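You operate a simulated robot arm through the tools that you are given. There is no shell and no other tool. Be economical: measure what you need, move in short steps, check, and stop when the job is done.

The job below is to be done with a simulated two-armed robot. You get a single attempt, and the scene is never put back.

## Task
Stack the jar labelled "grey" from the lower shelf of the pack table on top of the jar labelled "orange". Take the yellow tag from the out table and put it on the kit bench. Put the blue bag on the out table away on the packs shelf. Put one of the blue bottles from the top of the care bench on the shelf of the blue table. Put the grey roller from the top of the care bench on the top of the pump cabinet. Put the purple brush on the top by the wheel. Fetch the orange brush and set it on the plate on trough two. Pick up the grey bag with the earliest date from the shelf under the mix bench with one hand, pass it to the other hand and put it on the mix bench. Put the grey sponge on the lower shelf of the bind bench away on the top of the trough rack. Pull the pump door open. Do these in any order. Set down upright: blue bag, blue bottle, grey roller, grey bag.

The check looks at the end state, three seconds after you hand in, the way a careful person would. Anything else that was tipped, shoved, dropped, spilled or broken makes it a failure.

## Robot
Two 7-joint arms with two-finger grippers on one trunk, on a base that drives. Base frame: it is fixed to the floor where the robot stands at the start and does not move with it; the origin is under the middle of the robot, x ahead of it, y to its left, z up. Units: cm, degrees, N and s.
The left shoulder is at the start at [2.4, 21.6, 95.5], the right one opposite. With the tool pointing down near the work surface each hand reaches from about 10 to 50 cm from the robot's upright axis, wherever it stands, measured 20 degrees to its own side. Places, roughly: blue bag [50, -50, 75]; blue bottle (7x7x13 cm) [-540, 400, 90]; grey bag [-1625, -100, 25]; grey roller (6x9x9 cm) [-430, 370, 90]; grey sponge (5x6x13 cm) [-380, -100, 40]; jar [50, 25, 50]; kit bench [-140, -130, 80]; mix bench (147x25 cm) [-1662, -106, 80]; orange brush (5x9x7 cm) [-1670, -100, 80]; packs shelf [-1780, -110, 50]; plate on trough two (43x25 cm) [-1324, 140, 90]; pump door [-810, 130, 20]; purple brush (4x4x11 cm) [-440, 180, 50]; shelf of the blue table [-460, 180, 40]; top by the wheel (54x22 cm) [-558, 174, 92]; top of the pump cabinet (57x25 cm) [-806, 140, 90]; top of the trough rack [-1250, -120, 80]; yellow tag [50, -50, 75]. Payload 2.2 kg a hand.
The tool frame of a hand sits at the grasp point between the pads (the TCP): z along the fingers, y along the line on which they close. The tips reach 1.9 cm beyond it. Largest opening 11.6 cm; the body of the gripper starts 7 cm behind the TCP.
Orientation is that of the tool frame in the base frame, as a unit quaternion [x, y, z, w]. With the fingers straight down and closing along the base's y, the tool's x points along the base's -x, its y along +y and its z along -z.

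## Interface
- The arms move only by the tool step_arm. It takes "left_increments", "right_increments" or both (then of equal length, played together; a hand with none holds still); each is a list of rows, each a list of 7 numbers: the turn, a rotation vector about the tool's x, y, z in degrees, then the shift along the tool's x, y, z in cm, then the gripper command, from -1 (fully open) to 1 (shut), values between in proportion. In form: [[rx, ry, rz, x, y, z, gripper], ...]. A call has 1 to 20 rows; each row is the pose to reach, as a shift and turn from the pose commanded when the call began, along the tool's axes at that moment. Each row takes 0.2 s and may step no farther than 5 cm and 8.6 degrees from the row before; otherwise, or with a gripper value out of range, the whole call is refused. A pose out of reach is approached as far as the arm can. The call stops where the force on the tool passes 40 N (or 10 N more than at its start, if that is more) or the arm is blocked; 0.2 s more then pass. Each finger halts on what it meets, pressing with about 43 N; the grip force reading is that of the motor and also rises with nothing between the fingers. The clock runs only during rows and for 0.2 s after the last one: add rows that repeat a pose to give the fingers time. The reply holds the time, the measured pose of the TCP, the force on the tool along the base axes, the opening and the grip force, in the units named above and with some noise, with the torque about the TCP (base axes, N m) and any sound that the robot's microphone picked up.
- Cameras (640 x 400 px; columns grow to the right, rows downward): "scene" is now at [13.41, -0.36, 113.52]; the picture's right is [-0.04, -1.00, 0.00], its down [-0.50, 0.02, -0.87] and it looks along [0.87, -0.03, -0.50] (base axes); focal length 214 px, centre (320, 200). "left" rides on the left gripper at [6.9, 1.5, -9.6] in its tool frame; the picture's right is [-0.21, 0.98, 0.00], its down [-0.76, -0.17, -0.63] and it looks along [-0.62, -0.14, 0.77] (tool axes); focal length 251 px, centre (320, 200). "right" rides on the right gripper at [6.9, -1.5, -9.7] in its tool frame; the picture's right is [0.21, 0.98, 0.00], its down [-0.76, 0.17, -0.63] and it looks along [-0.62, 0.14, 0.77] (tool axes); focal length 251 px, centre (320, 200). There is no depth. A picture from a camera that has moved, and an enlarged one, comes with that camera's place and axes in the base frame and with its lens.
- get_image(camera): a new picture of that camera. It takes no simulated time.
- slide_trunk(by): slides the trunk up (or, below 0, down) by that many cm; the arms and the scene camera ride with it, the base frame stays. It gives what a move gives, with no picture.
- steer(legs): drives the robot by 1 to 6 legs, each [ahead, left, turn to the left] in cm, cm and degrees, along the robot's own axes; the way and the turn of a leg run together, so that a leg with both is an arc; at most 150 cm and 180 degrees a leg. The arms and the cameras ride along, it lands a little off, and it stops where it bumps. It gives what a move gives.
- aim_head(pan, tilt): turns the head with the scene camera to pan (to the left, within 80 degrees either way) and tilt (down, from -29 to 69), counted from straight ahead of the robot. It gives what a move gives.
- close_up(camera, box): a new picture of the part [left, top, right, bottom] of that camera's present view, enlarged. It takes no simulated time.
- hand_in(): hands the job in; it is judged then, once.

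Go step by step. Nothing tells you exact positions but the pictures and the camera data: compare them with the known pose of the tool, close in by small moves and look again before you grip or let go. The budget is 525 turns and 310 pictures, counting those below and the enlarged ones. Unless the task says otherwise, let go and move clear before handing in, and close with one line.

The tools are called after "Call:" as a command line: name --argument value ..., lists and objects as JSON in quotes. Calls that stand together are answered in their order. step_arm: Moves the arms, as the interface text tells. Its arguments: {"type":"object","properties":{"left_increments":{"type":"array","items":{"type":"array","items":{"type":"number"}}},"right_increments":{"type":"array","items":{"type":"array","items":{"type":"number"}}}},"required":[]} The other tools are called the same way: slide_trunk (by) slides the trunk up or down; steer (legs) drives the base; aim_head (pan, tilt) turns the head that bears the scene camera; get_image (camera) takes a picture; close_up (camera, box) takes an enlarged picture of a part of a camera's view; hand_in () hands the job in.

At the start:

```text
t: 0.0
left_tcp_pos: [53.01, 30.44, 109.95]
left_tcp_rot: [0.0, 1.0, 0.0, -0.001]
left_wrist_force: [0.1, 0.2, -0.5]
left_torque: [0.0, 0.01, 0.01]
left_width: 11.57
left_grasp_force: 0.1
right_tcp_pos: [58.01, -19.47, 103.0]
right_tcp_rot: [0.0, 1.0, 0.0, 0.0]
right_wrist_force: [-0.2, 1.0, 0.0]
right_torque: [0.0, 0.03, 0.02]
right_width: 11.62
right_grasp_force: 0.1
trunk travel left (down, up): [-10.0, 39.0]
robot x, y, heading: [-0.19, -0.24, 0.1]
head pan, tilt: [-2.2, 29.6]
```

scene: 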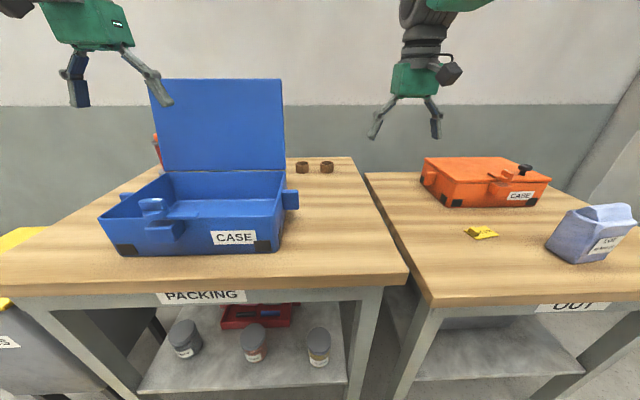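
right: 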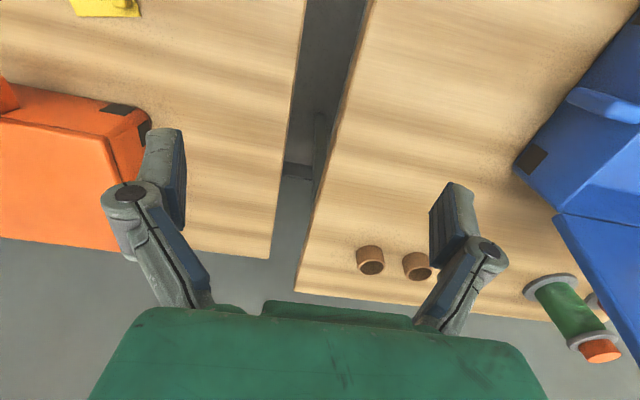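
left: 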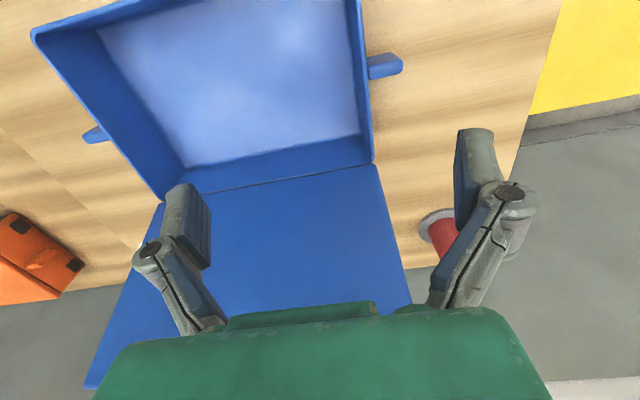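

I see the pack table ahead left with three jars on its lower shelf, and the out table ahead right with the yellow tag and the blue bag. I'll enlarge the jars and the out table first.

Call:
close_up --camera "scene" --box '[140, 290, 380, 400]'

Call:
close_up --camera "scene" --box '[400, 140, 640, 290]'

```text
2.67 times, centred on (260, 345) of scene
camera zoom: at [13.41, -0.36, 113.52], right [-0.04, -1.0, 0.0], down [-0.5, 0.02, -0.87], along [0.87, -0.03, -0.5], focal length 572 px, centre (480, -187)
```

zoom: 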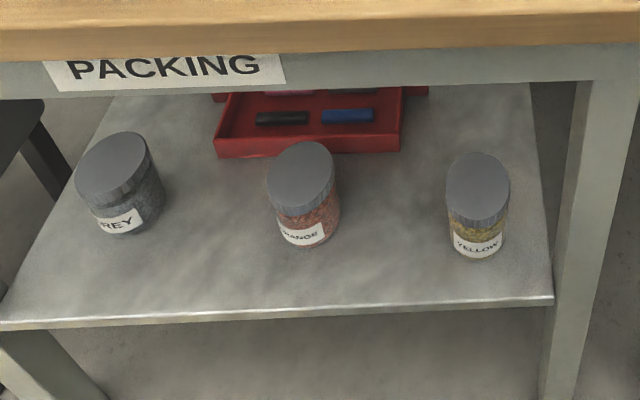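

```text
2.67 times, centred on (520, 215) of scene
camera zoom: at [13.41, -0.36, 113.52], right [-0.04, -1.0, 0.0], down [-0.5, 0.02, -0.87], along [0.87, -0.03, -0.5], focal length 572 px, centre (-213, 160)
```

zoom: 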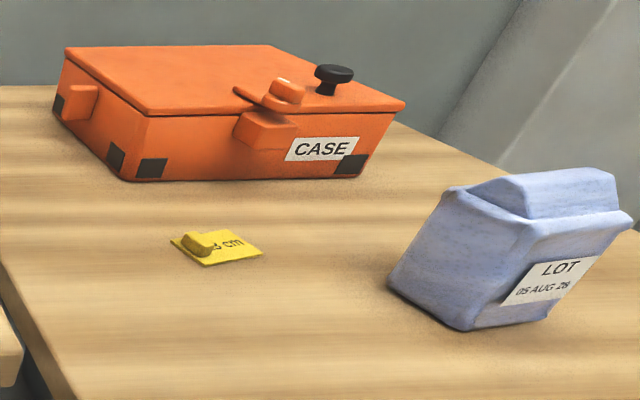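

The three jars stand on the low shelf (estimated z≈30) just behind the pack table's front edge (x≈45), with grey at about (52, 44) and orange at about (50, 21). I'll draw the left hand back and tilt it forward, then lower the trunk.

Call:
step_arm --left_increments '[[0, -6.9, 0, 3.57, 1.71, 2.14, -1], [0, -13.8, 0, 7.14, 3.42, 4.28, -1], [0, -20.7, 0, 10.7, 5.1, 6.4, -1], [0, -27.6, 0, 14.3, 6.8, 8.6, -1], [0, -34.5, 0, 17.9, 8.6, 10.7, -1], [0, -41.4, 0, 21.4, 10.3, 12.8, -1], [0, -48.3, 0, 25, 12, 15, -1]]'

Call:
slide_trunk --by -10

Call:
aim_head --pan 20 --tilt 50

Call:
get_image --camera "scene"

Call:
get_image --camera "left"

```text
t: 1.6
left_tcp_pos: [30.65, 45.57, 99.38]
left_tcp_rot: [0.001, 0.913, 0.002, 0.409]
left_wrist_force: [0.6, -0.4, 0.4]
left_torque: [-0.01, 0.02, 0.0]
left_width: 11.61
left_grasp_force: 0.1
left hand out of reach, approached as far as the arm can: row 3, 4, 5, 6, 7
right_tcp_pos: [57.65, -19.94, 103.15]
right_tcp_rot: [0.0, 1.0, 0.002, 0.001]
right_wrist_force: [0.4, -0.3, -0.2]
right_torque: [0.03, 0.01, 0.0]
right_width: 11.58
right_grasp_force: 0.0
trunk travel left (down, up): [-10.0, 39.0]
robot x, y, heading: [0.15, 0.05, -0.1]
head pan, tilt: [-2.2, 29.6]
```

```text
t: 2.9
left_tcp_pos: [30.81, 46.07, 89.29]
left_tcp_rot: [0.001, 0.912, -0.002, 0.409]
left_wrist_force: [1.2, 0.7, 0.0]
left_torque: [0.0, 0.02, -0.01]
left_width: 11.57
left_grasp_force: 0.0
right_tcp_pos: [57.64, -19.45, 93.26]
right_tcp_rot: [0.0, 1.0, -0.001, 0.002]
right_wrist_force: [0.0, 0.1, 0.3]
right_torque: [0.02, 0.04, -0.01]
right_width: 11.6
right_grasp_force: 0.0
trunk travel left (down, up): [0.0, 49.0]
robot x, y, heading: [-0.01, 0.27, 0.3]
head pan, tilt: [-2.2, 29.6]
```

```text
t: 3.8
left_tcp_pos: [30.89, 45.98, 89.06]
left_tcp_rot: [0.001, 0.912, -0.002, 0.409]
left_wrist_force: [-0.4, -0.6, -0.2]
left_torque: [0.0, 0.02, 0.0]
left_width: 11.61
left_grasp_force: 0.1
right_tcp_pos: [57.63, -19.4, 93.25]
right_tcp_rot: [0.0, 1.0, 0.001, 0.001]
right_wrist_force: [-0.1, -0.4, 0.0]
right_torque: [0.02, -0.03, 0.0]
right_width: 11.61
right_grasp_force: 0.0
trunk travel left (down, up): [0.0, 49.0]
robot x, y, heading: [-0.11, 0.1, 0.1]
head pan, tilt: [20.0, 50.0]
```

```text
304 pictures are left
camera scene: at [11.42, 2.59, 100.53], right [0.34, -0.94, 0.0], down [-0.72, -0.26, -0.64], along [0.6, 0.22, -0.77], focal length 214 px, centre (320, 200)
```

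scene: 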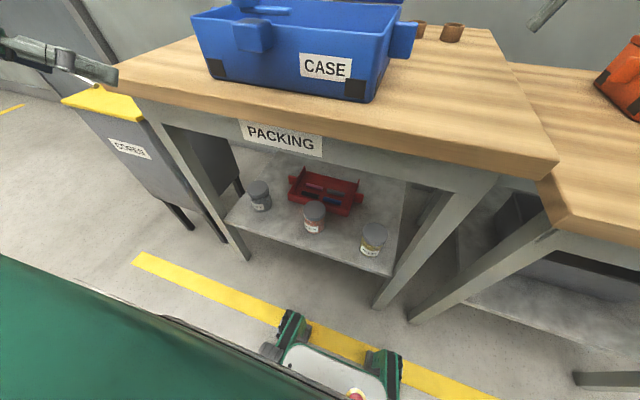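

```text
303 pictures are left
camera left: at [18.92, 47.46, 90.45], right [0.14, 0.98, 0.16], down [0.03, -0.16, 0.99], along [0.99, -0.14, -0.05], focal length 251 px, centre (320, 200)
```

left: 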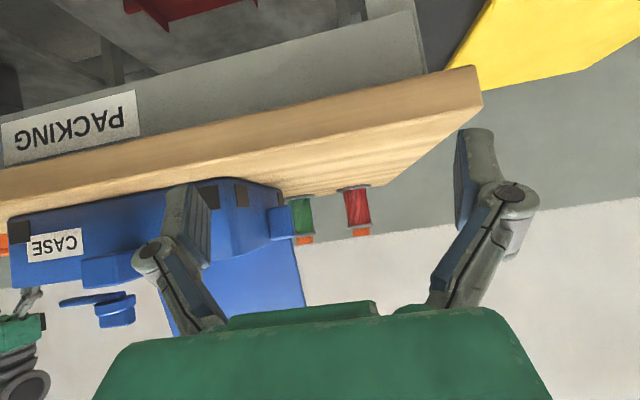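

The hand is tilted in front of the table edge. I'll lower it to the height of the jars, staying in front of the table, and look.

Call:
step_arm --left_increments '[[0, 0, 0, 2.83, -0.3, 2.85, -1], [0, 0, 0, 5.65, -0.6, 5.7, -1], [0, 0, 0, 8.5, -0.9, 8.55, -1], [0, 0, 0, 11.3, -1.2, 11.4, -1], [0, 0, 0, 14.1, -1.5, 14.25, -1], [0, 0, 0, 17, -1.8, 17.1, -1], [0, 0, 0, 19.8, -2.1, 20, -1], [0, 0, 0, 22.6, -2.4, 22.8, -1]]'

Call:
get_image --camera "left"

Call:
get_image --camera "scene"

```text
t: 5.6
left_tcp_pos: [33.75, 44.97, 55.76]
left_tcp_rot: [0.0, 0.913, -0.001, 0.409]
left_wrist_force: [-0.1, -0.6, 0.1]
left_torque: [-0.01, 0.01, 0.02]
left_width: 11.61
left_grasp_force: 0.1
left hand out of reach, approached as far as the arm can: row 1, 2, 3, 4, 5, 6, 7, 8
right_tcp_pos: [57.75, -19.48, 93.24]
right_tcp_rot: [-0.001, 1.0, 0.0, 0.001]
right_wrist_force: [0.7, 0.1, 0.3]
right_torque: [0.01, 0.0, -0.01]
right_width: 11.57
right_grasp_force: 0.1
trunk travel left (down, up): [0.0, 49.0]
robot x, y, heading: [0.52, -0.11, -0.1]
head pan, tilt: [20.0, 50.0]
```

```text
302 pictures are left
camera left: at [21.94, 46.39, 57.01], right [0.14, 0.98, 0.16], down [0.03, -0.17, 0.99], along [0.99, -0.14, -0.05], focal length 251 px, centre (320, 200)
```

left: 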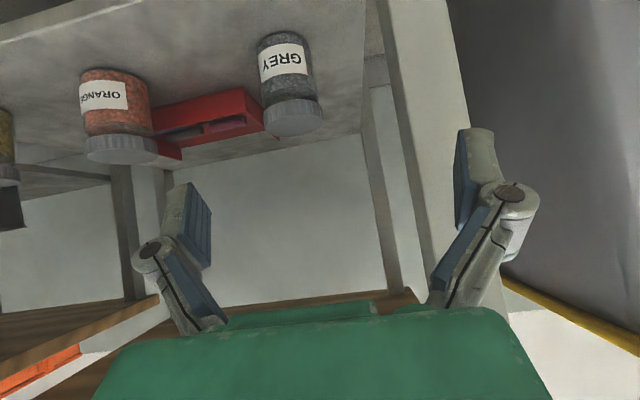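

```text
301 pictures are left
camera scene: at [11.59, 2.71, 100.49], right [0.34, -0.94, 0.0], down [-0.72, -0.26, -0.64], along [0.6, 0.22, -0.77], focal length 214 px, centre (320, 200)
```

scene: 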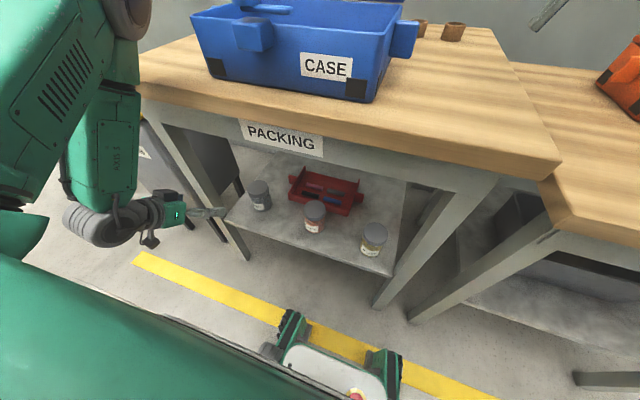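

Triangulating, the grey jar's base is near (52, 40, 36) with its top near z 45.5, and the orange jar is near (50, 19.5). The arm is folded too tight here, so I'll back the robot 10 cm and bring the hand in line with the grey jar.

Call:
steer --legs '[[-10, 0, 0]]'

Call:
step_arm --left_increments '[[0, 0, 0, 0, 0, 0, -1]]'

```text
t: 6.7
left_tcp_pos: [23.68, 45.0, 55.81]
left_tcp_rot: [0.0, 0.912, -0.001, 0.409]
left_wrist_force: [-0.4, -1.1, -0.3]
left_torque: [0.03, -0.02, 0.01]
left_width: 11.61
left_grasp_force: 0.1
right_tcp_pos: [47.6, -19.31, 93.32]
right_tcp_rot: [-0.001, 1.0, 0.0, 0.002]
right_wrist_force: [-0.4, -0.3, 0.8]
right_torque: [0.02, -0.03, -0.01]
right_width: 11.6
right_grasp_force: 0.0
trunk travel left (down, up): [0.0, 49.0]
robot x, y, heading: [-9.84, -0.05, -0.0]
head pan, tilt: [20.0, 50.0]
```

```text
t: 7.1
left_tcp_pos: [23.64, 44.97, 55.84]
left_tcp_rot: [0.0, 0.912, -0.002, 0.41]
left_wrist_force: [0.4, -0.1, -0.1]
left_torque: [-0.03, 0.0, 0.0]
left_width: 11.6
left_grasp_force: 0.1
right_tcp_pos: [47.37, -19.35, 93.49]
right_tcp_rot: [0.0, 1.0, 0.0, 0.003]
right_wrist_force: [1.0, -0.4, 0.1]
right_torque: [-0.03, 0.01, -0.01]
right_width: 11.6
right_grasp_force: 0.0
trunk travel left (down, up): [0.0, 49.0]
robot x, y, heading: [-10.11, -0.26, 0.2]
head pan, tilt: [20.0, 50.0]
```

Now I'll move toward the grey jar and stop about 8 cm short.

Call:
step_arm --left_increments '[[0, 0, 0, -1.14, -0.9, 3.9, -1], [0, 0, 0, -2.3, -1.8, 7.8, -1], [0, 0, 0, -3.4, -2.7, 11.8, -1], [0, 0, 0, -4.6, -3.6, 15.7, -1], [0, 0, 0, -5.7, -4.5, 19.6, -1]]'

Call:
get_image --camera "left"

Call:
get_image --camera "scene"

```text
t: 8.3
left_tcp_pos: [42.55, 40.41, 47.65]
left_tcp_rot: [-0.001, 0.912, -0.001, 0.411]
left_wrist_force: [0.8, 0.1, -0.6]
left_torque: [-0.02, -0.03, 0.01]
left_width: 11.57
left_grasp_force: 0.1
right_tcp_pos: [47.4, -19.49, 93.37]
right_tcp_rot: [0.0, 1.0, 0.0, 0.003]
right_wrist_force: [-0.1, 0.5, -0.9]
right_torque: [0.01, -0.02, -0.01]
right_width: 11.6
right_grasp_force: 0.1
trunk travel left (down, up): [0.0, 49.0]
robot x, y, heading: [-10.08, 0.17, 0.1]
head pan, tilt: [20.0, 50.0]
```

```text
300 pictures are left
camera left: at [30.61, 41.87, 48.76], right [0.14, 0.98, 0.16], down [0.03, -0.16, 0.99], along [0.99, -0.14, -0.05], focal length 251 px, centre (320, 200)
```

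left: 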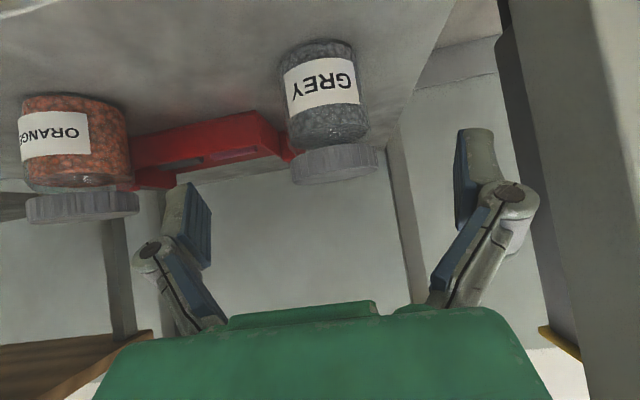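

```text
299 pictures are left
camera scene: at [1.61, 2.58, 100.5], right [0.34, -0.94, 0.0], down [-0.72, -0.26, -0.64], along [0.6, 0.22, -0.77], focal length 214 px, centre (320, 200)
```

scene: 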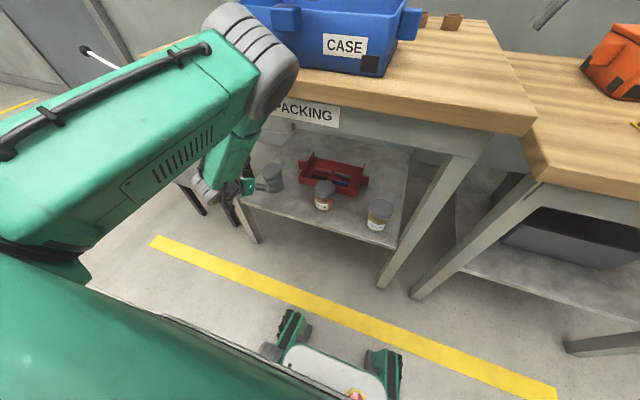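

The grey jar's centre line is at y≈40.5, x≈52 and it spans z 36–46. I'll slide the open fingers around its upper half, then look before closing.

Call:
step_arm --left_increments '[[0, 0, 0, -1.1, 0.05, 3.3, -1], [0, 0, 0, -2.2, 0.1, 6.5, -1], [0, 0, 0, -3.25, 0.1, 9.8, -1]]'

Call:
get_image --camera "left"

```text
t: 9.1
left_tcp_pos: [51.71, 40.66, 43.17]
left_tcp_rot: [0.0, 0.912, -0.002, 0.411]
left_wrist_force: [0.5, 0.7, -0.5]
left_torque: [-0.01, 0.01, 0.05]
left_width: 11.6
left_grasp_force: 0.1
right_tcp_pos: [47.35, -19.52, 93.38]
right_tcp_rot: [-0.001, 1.0, 0.0, 0.003]
right_wrist_force: [0.9, -0.8, 0.1]
right_torque: [0.01, 0.02, 0.0]
right_width: 11.62
right_grasp_force: 0.1
trunk travel left (down, up): [0.0, 49.0]
robot x, y, heading: [-9.97, 0.11, 0.1]
head pan, tilt: [20.0, 50.0]
```

```text
298 pictures are left
camera left: at [39.83, 41.97, 44.38], right [0.14, 0.98, 0.16], down [0.03, -0.16, 0.99], along [0.99, -0.14, -0.05], focal length 251 px, centre (320, 200)
```

left: 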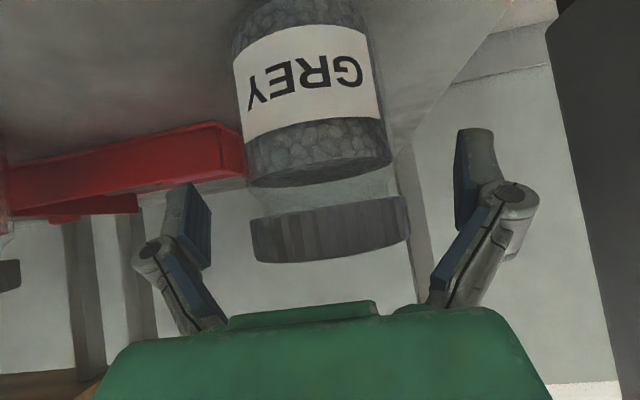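

The jar is centred between the fingers, but the pads sit at the neck. I'll go 2.3 cm lower to grip the body, then close.

Call:
step_arm --left_increments '[[0, 0, 0, 1.5, 0, 1.75, -1], [0, 0, 0, 1.5, 0, 1.75, 0.2], [0, 0, 0, 1.5, 0, 1.75, 1], [0, 0, 0, 1.5, 0, 1.75, 1], [0, 0, 0, 1.5, 0, 1.75, 1]]'

Call:
get_image --camera "left"

```text
t: 10.3
left_tcp_pos: [51.95, 40.39, 40.89]
left_tcp_rot: [0.0, 0.912, -0.001, 0.41]
left_wrist_force: [0.8, -0.2, -0.2]
left_torque: [0.01, 0.0, 0.01]
left_width: 7.06
left_grasp_force: 42.8
right_tcp_pos: [47.52, -19.42, 93.43]
right_tcp_rot: [0.0, 1.0, 0.0, 0.002]
right_wrist_force: [-0.2, -0.4, 0.9]
right_torque: [-0.02, 0.04, 0.02]
right_width: 11.6
right_grasp_force: 0.0
trunk travel left (down, up): [0.0, 49.0]
robot x, y, heading: [-10.12, 0.36, -0.1]
head pan, tilt: [20.0, 50.0]
```

```text
297 pictures are left
camera left: at [40.08, 41.89, 42.14], right [0.14, 0.98, 0.16], down [0.03, -0.16, 0.99], along [0.99, -0.14, -0.05], focal length 251 px, centre (320, 200)
```

left: 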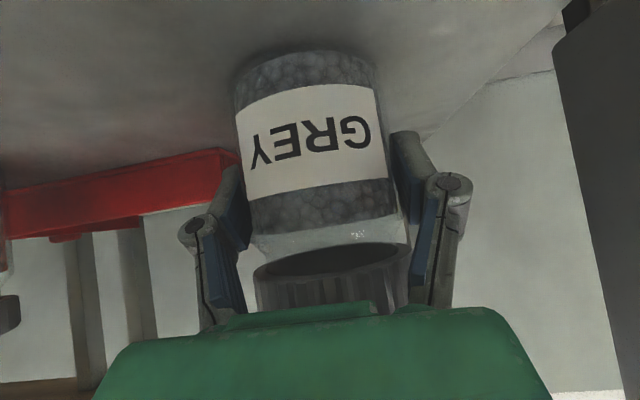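

The jar is gripped (7.06 cm). I'll lift it straight up 12 cm and check that the hand stays clear of the table apron.

Call:
step_arm --left_increments '[[0, 0, 0, -2.24, 0, -2, 1], [0, 0, 0, -4.48, 0, -4, 1], [0, 0, 0, -6.72, 0, -6, 1], [0, 0, 0, -8.96, 0, -8, 1]]'

Call:
get_image --camera "left"

Call:
get_image --camera "scene"

```text
t: 11.3
left_tcp_pos: [51.58, 40.12, 52.99]
left_tcp_rot: [0.0, 0.912, -0.001, 0.41]
left_wrist_force: [0.3, 0.1, -1.0]
left_torque: [0.02, 0.01, 0.03]
left_width: 7.03
left_grasp_force: 43.1
right_tcp_pos: [47.41, -19.61, 93.52]
right_tcp_rot: [0.0, 1.0, 0.001, 0.003]
right_wrist_force: [0.4, 0.5, 0.3]
right_torque: [0.0, -0.05, 0.0]
right_width: 11.62
right_grasp_force: 0.0
trunk travel left (down, up): [0.0, 49.0]
robot x, y, heading: [-9.87, 0.21, 0.0]
head pan, tilt: [20.0, 50.0]
```

```text
296 pictures are left
camera left: at [39.73, 41.5, 54.24], right [0.14, 0.98, 0.16], down [0.03, -0.16, 0.99], along [0.99, -0.14, -0.05], focal length 251 px, centre (320, 200)
```

left: 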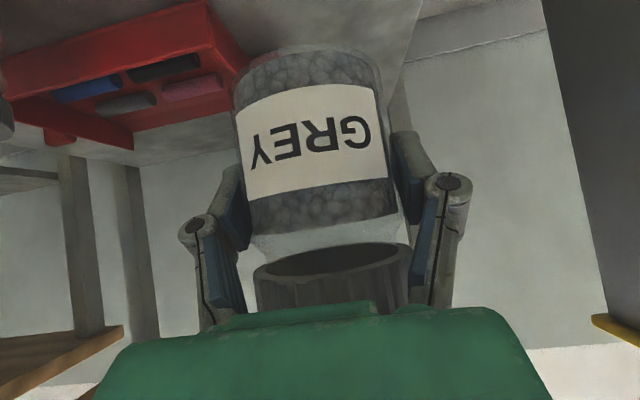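

```text
295 pictures are left
camera scene: at [1.55, 2.54, 100.51], right [0.34, -0.94, 0.0], down [-0.72, -0.26, -0.64], along [0.6, 0.22, -0.77], focal length 214 px, centre (320, 200)
```

scene: 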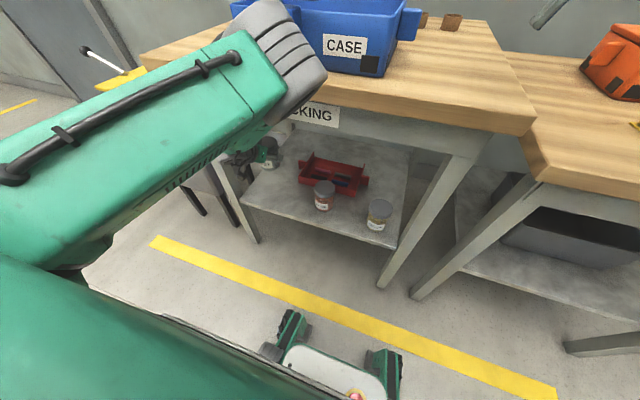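

The jar hangs clear of the shelf. I want to see how near the elbow is to the table edge before moving sideways.

Call:
aim_head --pan 45 --tilt 25

Call:
get_image --camera "scene"

```text
t: 12.2
left_tcp_pos: [51.71, 40.16, 53.01]
left_tcp_rot: [0.0, 0.911, -0.001, 0.412]
left_wrist_force: [0.4, 0.2, -2.5]
left_torque: [-0.01, 0.01, -0.01]
left_width: 7.04
left_grasp_force: 43.1
right_tcp_pos: [47.49, -19.51, 93.51]
right_tcp_rot: [0.0, 1.0, 0.0, 0.003]
right_wrist_force: [0.2, -0.3, -0.4]
right_torque: [0.02, -0.01, 0.01]
right_width: 11.6
right_grasp_force: 0.0
trunk travel left (down, up): [0.0, 49.0]
robot x, y, heading: [-9.9, 0.31, 0.1]
head pan, tilt: [45.0, 25.0]
```

```text
294 pictures are left
camera scene: at [0.91, 6.48, 104.24], right [0.71, -0.71, 0.0], down [-0.3, -0.3, -0.9], along [0.64, 0.64, -0.43], focal length 214 px, centre (320, 200)
```

scene: 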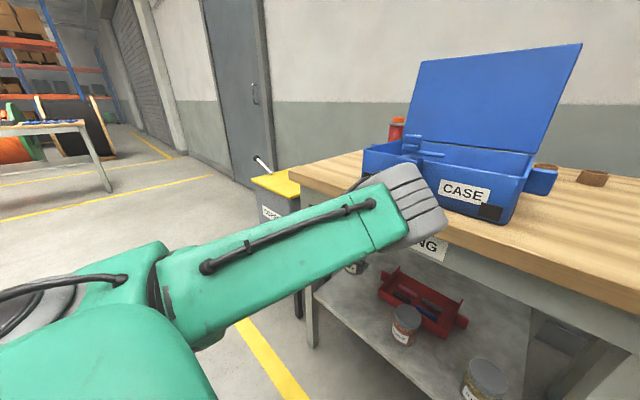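

The elbow is close to the table's front edge, so I'll back the robot another 10 cm. The jar stays in line with its own clear path out.

Call:
steer --legs '[[-10, 0, 0]]'

Call:
step_arm --left_increments '[[0, 0, 0, -1.1, -3.5, 1.25, 1], [0, 0, 0, -2.2, -7, 2.5, 1], [0, 0, 0, -3.3, -10.5, 3.7, 1]]'

Call:
get_image --camera "left"

Call:
get_image --camera "scene"

```text
t: 13.4
left_tcp_pos: [41.43, 40.26, 53.02]
left_tcp_rot: [-0.001, 0.912, -0.001, 0.411]
left_wrist_force: [-0.2, 0.2, -1.4]
left_torque: [-0.01, 0.02, 0.01]
left_width: 7.02
left_grasp_force: 43.1
right_tcp_pos: [37.4, -19.25, 93.61]
right_tcp_rot: [-0.002, 1.0, 0.0, 0.003]
right_wrist_force: [-0.8, -0.2, 0.3]
right_torque: [-0.02, -0.02, 0.01]
right_width: 11.58
right_grasp_force: 0.0
trunk travel left (down, up): [0.0, 49.0]
robot x, y, heading: [-20.21, -0.13, 0.1]
head pan, tilt: [45.0, 25.0]
```

```text
t: 14.2
left_tcp_pos: [46.75, 29.75, 53.11]
left_tcp_rot: [-0.001, 0.911, 0.001, 0.412]
left_wrist_force: [0.3, 0.4, -2.5]
left_torque: [0.01, -0.01, -0.03]
left_width: 7.05
left_grasp_force: 42.9
right_tcp_pos: [37.07, -19.38, 93.69]
right_tcp_rot: [-0.002, 1.0, 0.0, 0.005]
right_wrist_force: [0.3, 0.5, 0.0]
right_torque: [-0.01, 0.02, -0.02]
right_width: 11.61
right_grasp_force: 0.1
trunk travel left (down, up): [0.0, 49.0]
robot x, y, heading: [-20.22, 0.33, -0.2]
head pan, tilt: [45.0, 25.0]
```

```text
293 pictures are left
camera left: at [34.87, 31.09, 54.26], right [0.14, 0.98, 0.16], down [0.03, -0.17, 0.99], along [0.99, -0.13, -0.05], focal length 251 px, centre (320, 200)
```

left: 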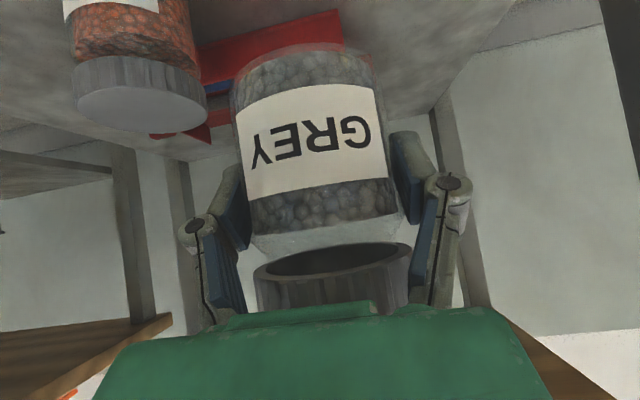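

```text
292 pictures are left
camera scene: at [-9.1, 6.38, 104.26], right [0.71, -0.7, 0.0], down [-0.3, -0.3, -0.9], along [0.64, 0.64, -0.43], focal length 214 px, centre (320, 200)
```

scene: 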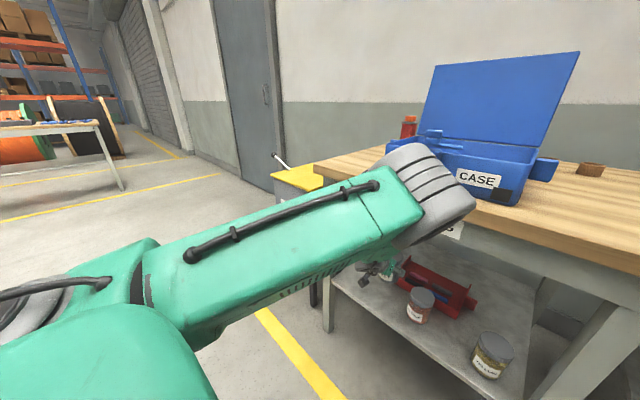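

The orange lid's top centre works out at about (49.2, 18.8, 46) and the grey jar's underside is near 48.5. I'll move over it slightly raised and check alignment.

Call:
step_arm --left_increments '[[0, 0, 0, -0.75, 0, -0.67, 1], [0, 0, 0, -1.3, -3.6, -0.1, 1], [0, 0, 0, -1.8, -7.2, 0.5, 1], [0, 0, 0, -2.3, -10.9, 1.1, 1], [0, 0, 0, -2.3, -10.9, 1.1, 1]]'

Call:
get_image --camera "left"

Call:
close_up --camera "scene" --box '[340, 220, 540, 345]'

```text
t: 15.4
left_tcp_pos: [50.41, 20.72, 55.11]
left_tcp_rot: [0.002, 0.914, -0.007, 0.405]
left_wrist_force: [-0.1, 0.4, -1.5]
left_torque: [-0.01, 0.0, 0.01]
left_width: 7.03
left_grasp_force: 43.3
left hand out of reach, approached as far as the arm can: row 3, 4, 5
right_tcp_pos: [37.15, -19.44, 93.65]
right_tcp_rot: [-0.002, 1.0, 0.001, 0.005]
right_wrist_force: [0.4, -0.4, 0.1]
right_torque: [-0.01, -0.03, 0.02]
right_width: 11.59
right_grasp_force: 0.1
trunk travel left (down, up): [0.0, 49.0]
robot x, y, heading: [-20.05, 0.03, -0.0]
head pan, tilt: [45.0, 25.0]
```

```text
291 pictures are left
camera left: at [38.59, 22.36, 56.44], right [0.15, 0.98, 0.15], down [0.04, -0.16, 0.99], along [0.99, -0.15, -0.06], focal length 251 px, centre (320, 200)
```

left: 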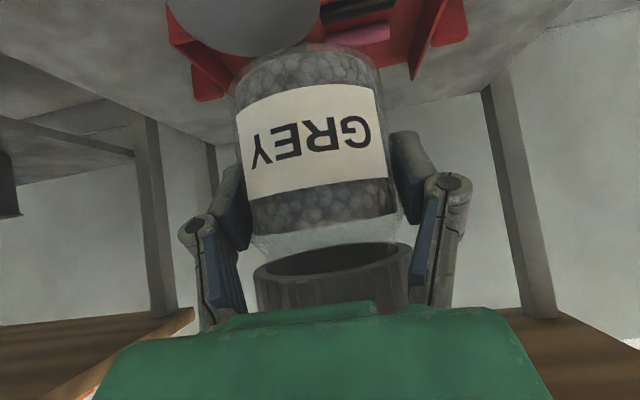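

```text
3.20 times, centred on (440, 282) of scene
camera zoom: at [-9.11, 6.39, 104.26], right [0.71, -0.7, 0.0], down [-0.3, -0.3, -0.9], along [0.64, 0.64, -0.43], focal length 686 px, centre (-64, -64)
```

zoom: 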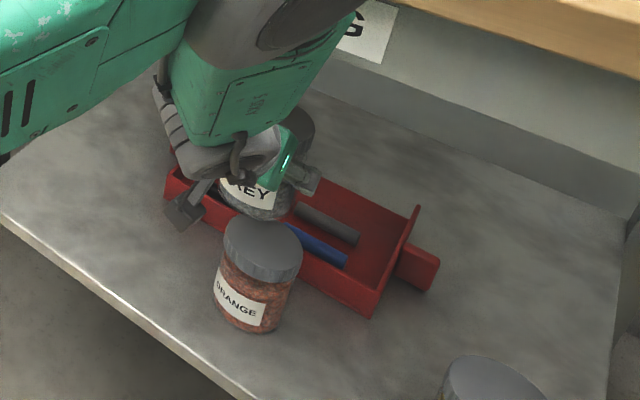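

The left arm hits its inward limit there, so I'll shift the whole robot 6 cm to its right and then correct with the arm.

Call:
steer --legs '[[0, -6, 0]]'

Call:
step_arm --left_increments '[[0, 0, 0, 0, 1, 0, 1], [0, 0, 0, 0, 2, 0, 1], [0, 0, 0, 0, 3, 0, 1], [0, 0, 0, 0, 3, 0, 1]]'

```text
t: 16.4
left_tcp_pos: [50.4, 17.53, 54.41]
left_tcp_rot: [-0.006, 0.915, -0.02, 0.403]
left_wrist_force: [1.2, 3.4, -3.0]
left_torque: [-0.17, -0.02, -0.17]
left_width: 7.04
left_grasp_force: 43.4
right_tcp_pos: [37.18, -21.55, 94.23]
right_tcp_rot: [-0.005, 1.0, -0.016, 0.006]
right_wrist_force: [0.5, 2.9, 0.0]
right_torque: [-0.23, 0.04, 0.01]
right_width: 11.6
right_grasp_force: 0.0
trunk travel left (down, up): [0.0, 49.0]
robot x, y, heading: [-19.42, -5.18, 0.1]
head pan, tilt: [45.0, 25.0]
```

```text
t: 17.4
left_tcp_pos: [50.34, 18.36, 55.46]
left_tcp_rot: [0.002, 0.914, -0.005, 0.406]
left_wrist_force: [0.2, -1.2, -1.7]
left_torque: [0.07, 0.0, 0.05]
left_width: 7.03
left_grasp_force: 42.4
right_tcp_pos: [36.84, -24.96, 93.91]
right_tcp_rot: [-0.003, 1.0, 0.002, 0.008]
right_wrist_force: [0.1, 0.0, -0.6]
right_torque: [0.1, -0.03, 0.02]
right_width: 11.58
right_grasp_force: 0.0
trunk travel left (down, up): [0.0, 49.0]
robot x, y, heading: [-19.96, -5.15, 0.2]
head pan, tilt: [45.0, 25.0]
```

The hand has settled at (50.3, 18.4, 55.5), and I'll check alignment over the orange jar.

Call:
get_image --camera "left"

Call:
close_up --camera "scene" --box '[340, 220, 540, 345]'

```text
289 pictures are left
camera left: at [38.48, 19.91, 56.75], right [0.15, 0.98, 0.15], down [0.04, -0.16, 0.99], along [0.99, -0.14, -0.06], focal length 251 px, centre (320, 200)
```

left: 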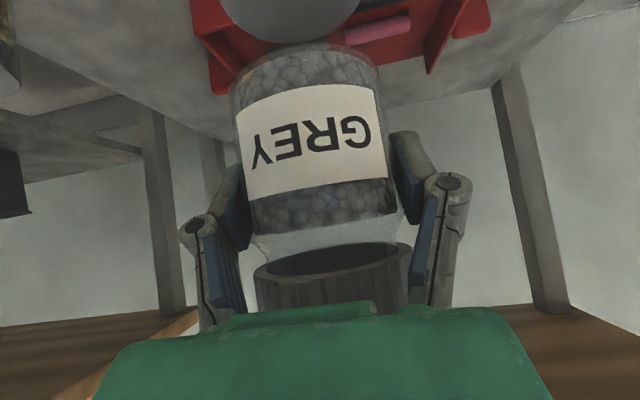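

```text
3.20 times, centred on (440, 282) of scene
camera zoom: at [-9.07, 0.92, 104.26], right [0.71, -0.7, 0.0], down [-0.3, -0.3, -0.91], along [0.64, 0.64, -0.42], focal length 686 px, centre (-64, -64)
```

zoom: 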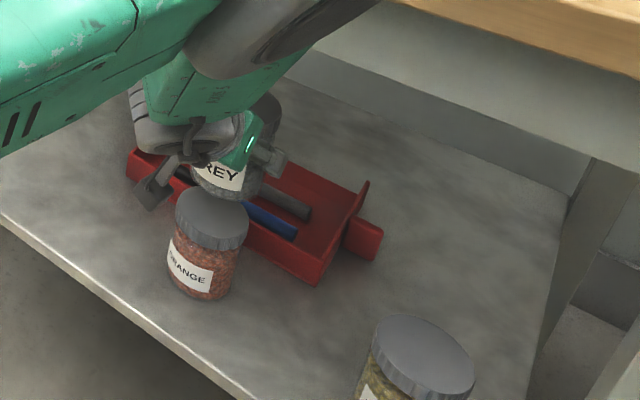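

Both views put the orange lid's centre at about (50.1, 18.4), right beneath the held jar. I'll lower 3.6 cm and look.

Call:
step_arm --left_increments '[[0, 0, 0, 0.9, 0, 0.8, 1], [0, 0, 0, 1.8, 0, 1.6, 1], [0, 0, 0, 2.7, 0, 2.4, 1], [0, 0, 0, 2.7, 0, 2.4, 1]]'

Call:
get_image --camera "left"

Call:
close_up --camera "scene" --box '[340, 220, 500, 320]'

```text
t: 18.4
left_tcp_pos: [50.03, 18.55, 51.77]
left_tcp_rot: [0.002, 0.914, -0.005, 0.406]
left_wrist_force: [0.9, -0.1, -1.2]
left_torque: [0.02, -0.01, 0.01]
left_width: 7.06
left_grasp_force: 42.9
right_tcp_pos: [36.84, -24.75, 93.91]
right_tcp_rot: [-0.003, 1.0, 0.0, 0.008]
right_wrist_force: [-0.1, -0.2, 0.2]
right_torque: [0.07, 0.01, -0.01]
right_width: 11.62
right_grasp_force: 0.0
trunk travel left (down, up): [0.0, 49.0]
robot x, y, heading: [-20.07, -5.26, 0.2]
head pan, tilt: [45.0, 25.0]
```

```text
287 pictures are left
camera left: at [38.29, 20.05, 53.16], right [0.15, 0.98, 0.15], down [0.04, -0.16, 0.99], along [0.99, -0.14, -0.06], focal length 251 px, centre (320, 200)
```

left: 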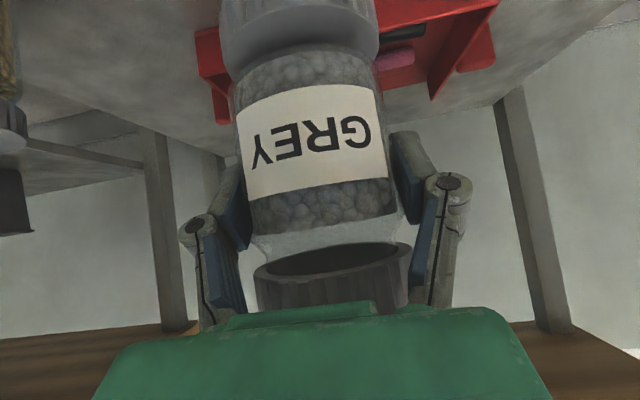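

```text
4.00 times, centred on (420, 270) of scene
camera zoom: at [-9.06, 0.18, 104.32], right [0.71, -0.71, -0.01], down [-0.3, -0.29, -0.91], along [0.64, 0.65, -0.42], focal length 858 px, centre (-80, -80)
```

zoom: 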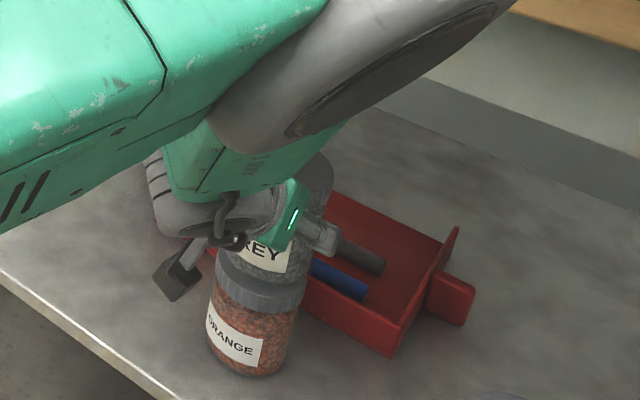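

The jars look aligned with a small gap left. I'll lower in small steps until contact.

Call:
step_arm --left_increments '[[0, 0, 0, 0.22, 0, 0.2, 1], [0, 0, 0, 0.45, 0, 0.4, 1], [0, 0, 0, 0.45, 0, 0.4, 1]]'

Call:
step_arm --left_increments '[[0, 0, 0, 0.15, 0, 0.13, 1], [0, 0, 0, 0.3, 0, 0.27, 1], [0, 0, 0, 0.3, 0, 0.27, 1]]'

Call:
get_image --camera "left"

```text
t: 19.1
left_tcp_pos: [50.17, 18.95, 51.15]
left_tcp_rot: [-0.001, 0.914, -0.006, 0.406]
left_wrist_force: [-0.4, -0.2, -1.5]
left_torque: [0.02, 0.04, 0.0]
left_width: 7.03
left_grasp_force: 43.2
right_tcp_pos: [36.88, -24.14, 93.95]
right_tcp_rot: [-0.005, 1.0, -0.002, 0.008]
right_wrist_force: [0.7, -0.9, -0.4]
right_torque: [0.03, 0.0, -0.01]
right_width: 11.58
right_grasp_force: 0.1
trunk travel left (down, up): [0.0, 49.0]
robot x, y, heading: [-20.16, -5.63, 0.1]
head pan, tilt: [45.0, 25.0]
```

```text
t: 19.9
left_tcp_pos: [50.19, 19.14, 50.87]
left_tcp_rot: [-0.001, 0.913, -0.008, 0.408]
left_wrist_force: [-1.5, -3.8, 14.5]
left_torque: [-0.1, 0.22, 0.11]
left_width: 6.99
left_grasp_force: 42.5
right_tcp_pos: [36.76, -23.95, 94.17]
right_tcp_rot: [-0.005, 1.0, -0.002, 0.008]
right_wrist_force: [0.1, 0.8, 0.7]
right_torque: [-0.03, 0.01, -0.03]
right_width: 11.59
right_grasp_force: 0.0
trunk travel left (down, up): [0.0, 49.0]
robot x, y, heading: [-19.59, -5.29, 0.1]
head pan, tilt: [45.0, 25.0]
```

```text
285 pictures are left
camera left: at [38.41, 20.6, 52.17], right [0.15, 0.98, 0.14], down [0.03, -0.15, 0.99], along [0.99, -0.14, -0.05], focal length 251 px, centre (320, 200)
```

left: 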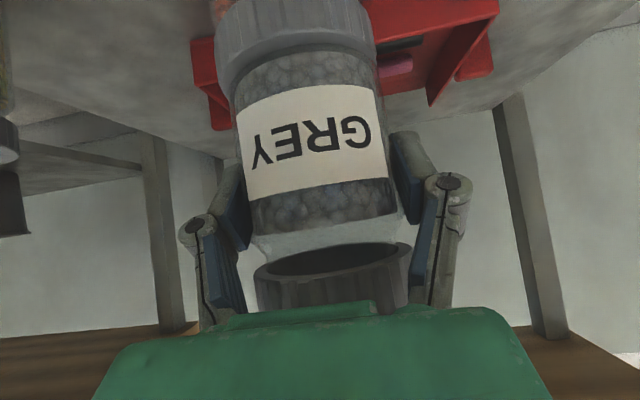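

There is contact with 14 N of upward force, and the jars are aligned within about 2 mm. I'll release.

Call:
step_arm --left_increments '[[0, 0, 0, -0.1, 0, -0.1, 0.2], [0, 0, 0, -0.1, 0, -0.1, -0.4], [0, 0, 0, -0.1, 0, -0.1, -1], [0, 0, 0, -0.1, 0, -0.1, -1], [0, 0, 0, -0.1, 0, -0.1, -1]]'

Call:
get_image --camera "left"

```text
t: 21.1
left_tcp_pos: [50.13, 19.1, 50.68]
left_tcp_rot: [-0.001, 0.914, -0.007, 0.406]
left_wrist_force: [-0.1, 0.0, 0.1]
left_torque: [0.03, 0.01, 0.0]
left_width: 11.59
left_grasp_force: 0.0
right_tcp_pos: [36.75, -23.9, 94.04]
right_tcp_rot: [-0.005, 1.0, -0.002, 0.008]
right_wrist_force: [0.3, 0.9, -0.2]
right_torque: [0.02, 0.0, 0.01]
right_width: 11.59
right_grasp_force: 0.1
trunk travel left (down, up): [0.0, 49.0]
robot x, y, heading: [-20.16, -5.06, 0.0]
head pan, tilt: [45.0, 25.0]
```

```text
284 pictures are left
camera left: at [38.34, 20.67, 52.09], right [0.15, 0.98, 0.14], down [0.04, -0.15, 0.99], along [0.99, -0.14, -0.06], focal length 251 px, centre (320, 200)
```

left: 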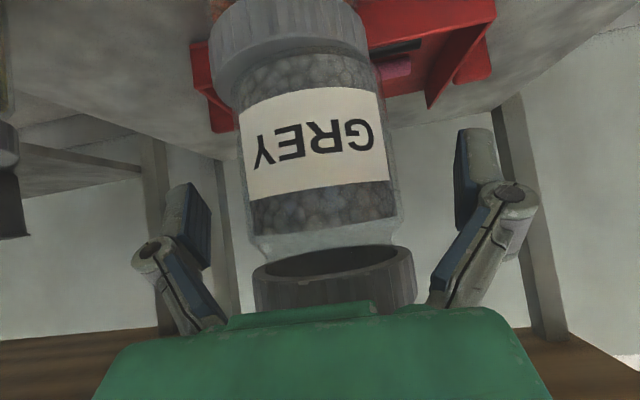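

The grey jar stands on the orange one. I'll withdraw the open hand straight along the fingers and then back the robot off.

Call:
step_arm --left_increments '[[0, 0, 0, 0, 0, -2, -1], [0, 0, 0, 0, 0, -4, -1], [0, 0, 0, 0, 0, -6, -1], [0, 0, 0, 0, 0, -8, -1], [0, 0, 0, 0, 0, -10, -1]]'

Call:
get_image --camera "left"

```text
t: 22.4
left_tcp_pos: [42.85, 19.81, 57.18]
left_tcp_rot: [-0.001, 0.915, -0.011, 0.403]
left_wrist_force: [0.4, 0.0, -0.1]
left_torque: [0.02, 0.02, 0.0]
left_width: 11.6
left_grasp_force: 0.0
right_tcp_pos: [36.65, -23.92, 94.05]
right_tcp_rot: [-0.004, 1.0, -0.002, 0.008]
right_wrist_force: [-0.8, -0.1, -0.1]
right_torque: [0.02, -0.01, 0.0]
right_width: 11.58
right_grasp_force: 0.1
trunk travel left (down, up): [0.0, 49.0]
robot x, y, heading: [-19.74, -5.41, 0.0]
head pan, tilt: [45.0, 25.0]
```

```text
283 pictures are left
camera left: at [30.95, 21.36, 58.57], right [0.15, 0.98, 0.14], down [0.04, -0.15, 0.99], along [0.99, -0.14, -0.07], focal length 251 px, centre (320, 200)
```

left: 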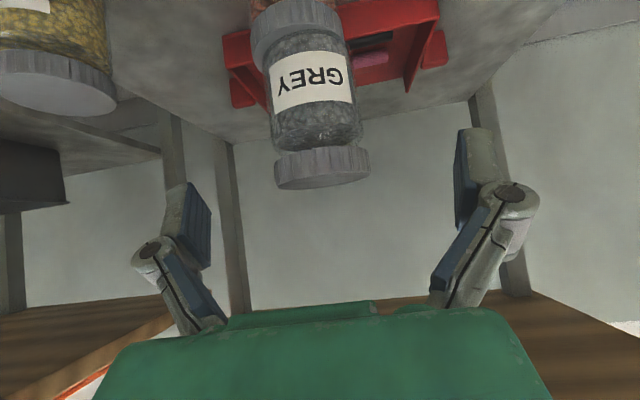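

The stack stands well. I'll back the robot off, raise the trunk and look at the out table from above.

Call:
steer --legs '[[-25, 0, 0]]'

Call:
slide_trunk --by 20

Call:
aim_head --pan -25 --tilt 30

Call:
get_image --camera "scene"

```text
t: 24.2
left_tcp_pos: [17.71, 20.21, 57.37]
left_tcp_rot: [-0.006, 0.915, -0.009, 0.404]
left_wrist_force: [-0.1, 0.0, -0.2]
left_torque: [0.0, -0.01, -0.01]
left_width: 11.61
left_grasp_force: 0.1
right_tcp_pos: [11.92, -23.55, 93.96]
right_tcp_rot: [-0.009, 1.0, -0.004, 0.008]
right_wrist_force: [0.7, 0.3, 0.7]
right_torque: [-0.02, -0.07, 0.02]
right_width: 11.61
right_grasp_force: 0.1
trunk travel left (down, up): [0.0, 49.0]
robot x, y, heading: [-45.01, -5.31, 0.7]
head pan, tilt: [45.0, 25.0]
```

```text
t: 26.3
left_tcp_pos: [17.56, 20.32, 77.59]
left_tcp_rot: [-0.01, 0.914, -0.009, 0.405]
left_wrist_force: [0.1, 0.2, -0.8]
left_torque: [0.01, 0.0, -0.01]
left_width: 11.61
left_grasp_force: 0.0
right_tcp_pos: [11.81, -23.51, 114.22]
right_tcp_rot: [-0.009, 1.0, -0.004, 0.01]
right_wrist_force: [-0.4, -0.2, -0.4]
right_torque: [-0.02, -0.03, 0.0]
right_width: 11.6
right_grasp_force: 0.0
trunk travel left (down, up): [-20.0, 29.0]
robot x, y, heading: [-44.74, -5.56, 0.7]
head pan, tilt: [45.0, 25.0]
```

```text
t: 27.8
left_tcp_pos: [17.68, 20.42, 77.5]
left_tcp_rot: [-0.01, 0.914, -0.009, 0.405]
left_wrist_force: [-0.3, 0.3, -0.8]
left_torque: [0.01, 0.03, 0.03]
left_width: 11.6
left_grasp_force: 0.1
right_tcp_pos: [11.8, -23.69, 114.19]
right_tcp_rot: [-0.009, 1.0, -0.003, 0.01]
right_wrist_force: [-0.1, 0.5, 0.1]
right_torque: [-0.04, 0.01, 0.01]
right_width: 11.61
right_grasp_force: 0.0
trunk travel left (down, up): [-20.0, 29.0]
robot x, y, heading: [-45.32, -5.46, 0.6]
head pan, tilt: [-25.0, 30.0]
```

```text
282 pictures are left
camera scene: at [-32.18, -9.08, 123.45], right [-0.41, -0.91, 0.0], down [-0.46, 0.21, -0.86], along [0.79, -0.36, -0.5], focal length 214 px, centre (320, 200)
```

scene: 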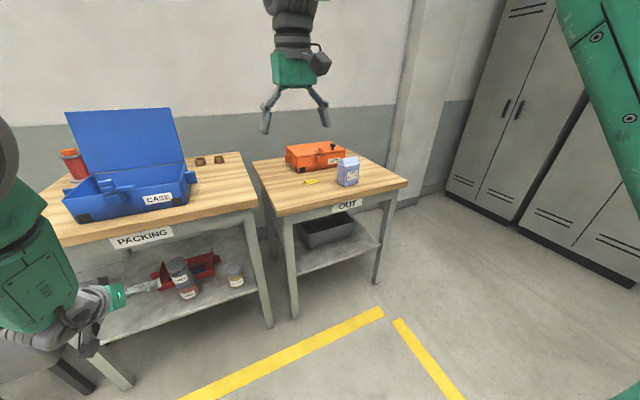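

Triangulating gives the out table top at z≈77.5, the tag at about (57.7, −45), and the blue bag at about (49, −59). I'll raise the left hand to a safe carry pose, then drive in front of the out table.

Call:
step_arm --left_increments '[[0, 4.8, 0, -1.94, 0.4, -4.14, -1], [0, 9.6, 0, -3.9, 0.8, -8.3, -1], [0, 14.4, 0, -5.8, 1.2, -12.4, -1], [0, 19.2, 0, -7.8, 1.6, -16.6, -1], [0, 24, 0, -9.7, 2, -20.7, -1], [0, 28.8, 0, -11.6, 2.4, -24.8, -1], [0, 33.6, 0, -13.6, 2.8, -29, -1], [0, 38.4, 0, -15.5, 3.2, -33.1, -1], [0, 43.2, 0, -17.5, 3.6, -37.3, -1], [0, 48, 0, -19.4, 4, -41.4, -1]]'

Call:
steer --legs '[[0, -38, -0.6], [46, 0, 0]]'

Call:
get_image --camera "right"

Call:
get_image --camera "scene"

```text
t: 29.9
left_tcp_pos: [0.01, 25.32, 119.82]
left_tcp_rot: [-0.001, 1.0, -0.011, -0.003]
left_wrist_force: [-0.6, 0.1, -0.6]
left_torque: [0.0, -0.04, 0.0]
left_width: 11.59
left_grasp_force: 0.0
right_tcp_pos: [11.71, -23.46, 114.41]
right_tcp_rot: [-0.009, 1.0, -0.004, 0.01]
right_wrist_force: [-0.9, -0.1, -0.4]
right_torque: [-0.02, -0.01, 0.01]
right_width: 11.61
right_grasp_force: 0.0
trunk travel left (down, up): [-20.0, 29.0]
robot x, y, heading: [-45.1, -5.21, 0.3]
head pan, tilt: [-25.0, 30.0]
```

```text
t: 34.8
left_tcp_pos: [47.6, -13.16, 119.62]
left_tcp_rot: [0.006, 1.0, -0.014, -0.001]
left_wrist_force: [0.1, 1.1, -0.6]
left_torque: [-0.01, 0.02, 0.02]
left_width: 11.6
left_grasp_force: 0.1
right_tcp_pos: [58.59, -62.31, 114.24]
right_tcp_rot: [-0.001, 1.0, -0.005, 0.009]
right_wrist_force: [0.6, 0.4, -0.2]
right_torque: [0.0, 0.01, 0.0]
right_width: 11.6
right_grasp_force: 0.0
trunk travel left (down, up): [-20.0, 29.0]
robot x, y, heading: [1.92, -43.74, -0.4]
head pan, tilt: [-25.0, 30.0]
```

```text
281 pictures are left
camera right: at [51.39, -63.84, 123.93], right [-0.22, 0.98, -0.01], down [0.74, 0.17, 0.64], along [0.63, 0.13, -0.76], focal length 251 px, centre (320, 200)
```

right: 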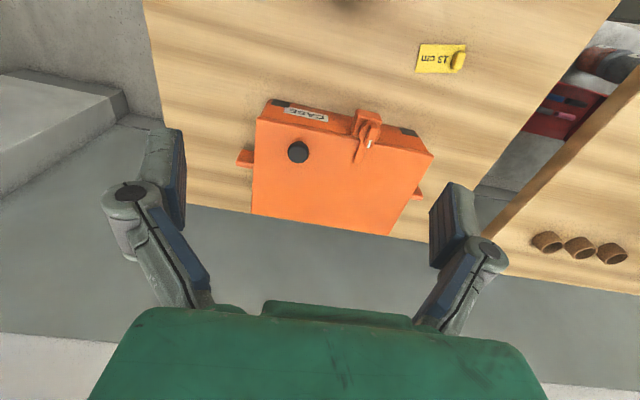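

```text
280 pictures are left
camera scene: at [14.72, -47.08, 123.48], right [-0.43, -0.9, 0.01], down [-0.46, 0.21, -0.87], along [0.78, -0.37, -0.5], focal length 214 px, centre (320, 200)
```

scene: 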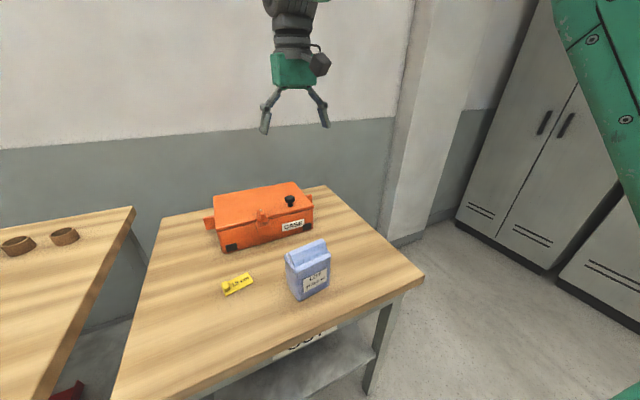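

The hands are up clear. I'll zoom in on the blue bag to see how its top ridge lies, and on the tag.

Call:
close_up --camera "scene" --box '[210, 220, 370, 320]'

```text
4.00 times, centred on (290, 270) of scene
camera zoom: at [14.72, -47.08, 123.48], right [-0.43, -0.9, 0.01], down [-0.46, 0.21, -0.87], along [0.78, -0.37, -0.5], focal length 858 px, centre (440, -80)
```

zoom: 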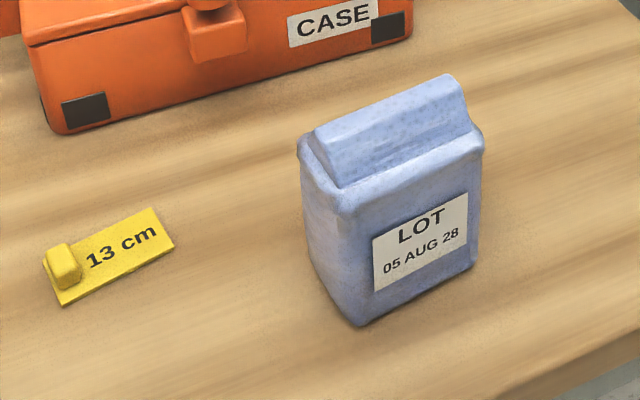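

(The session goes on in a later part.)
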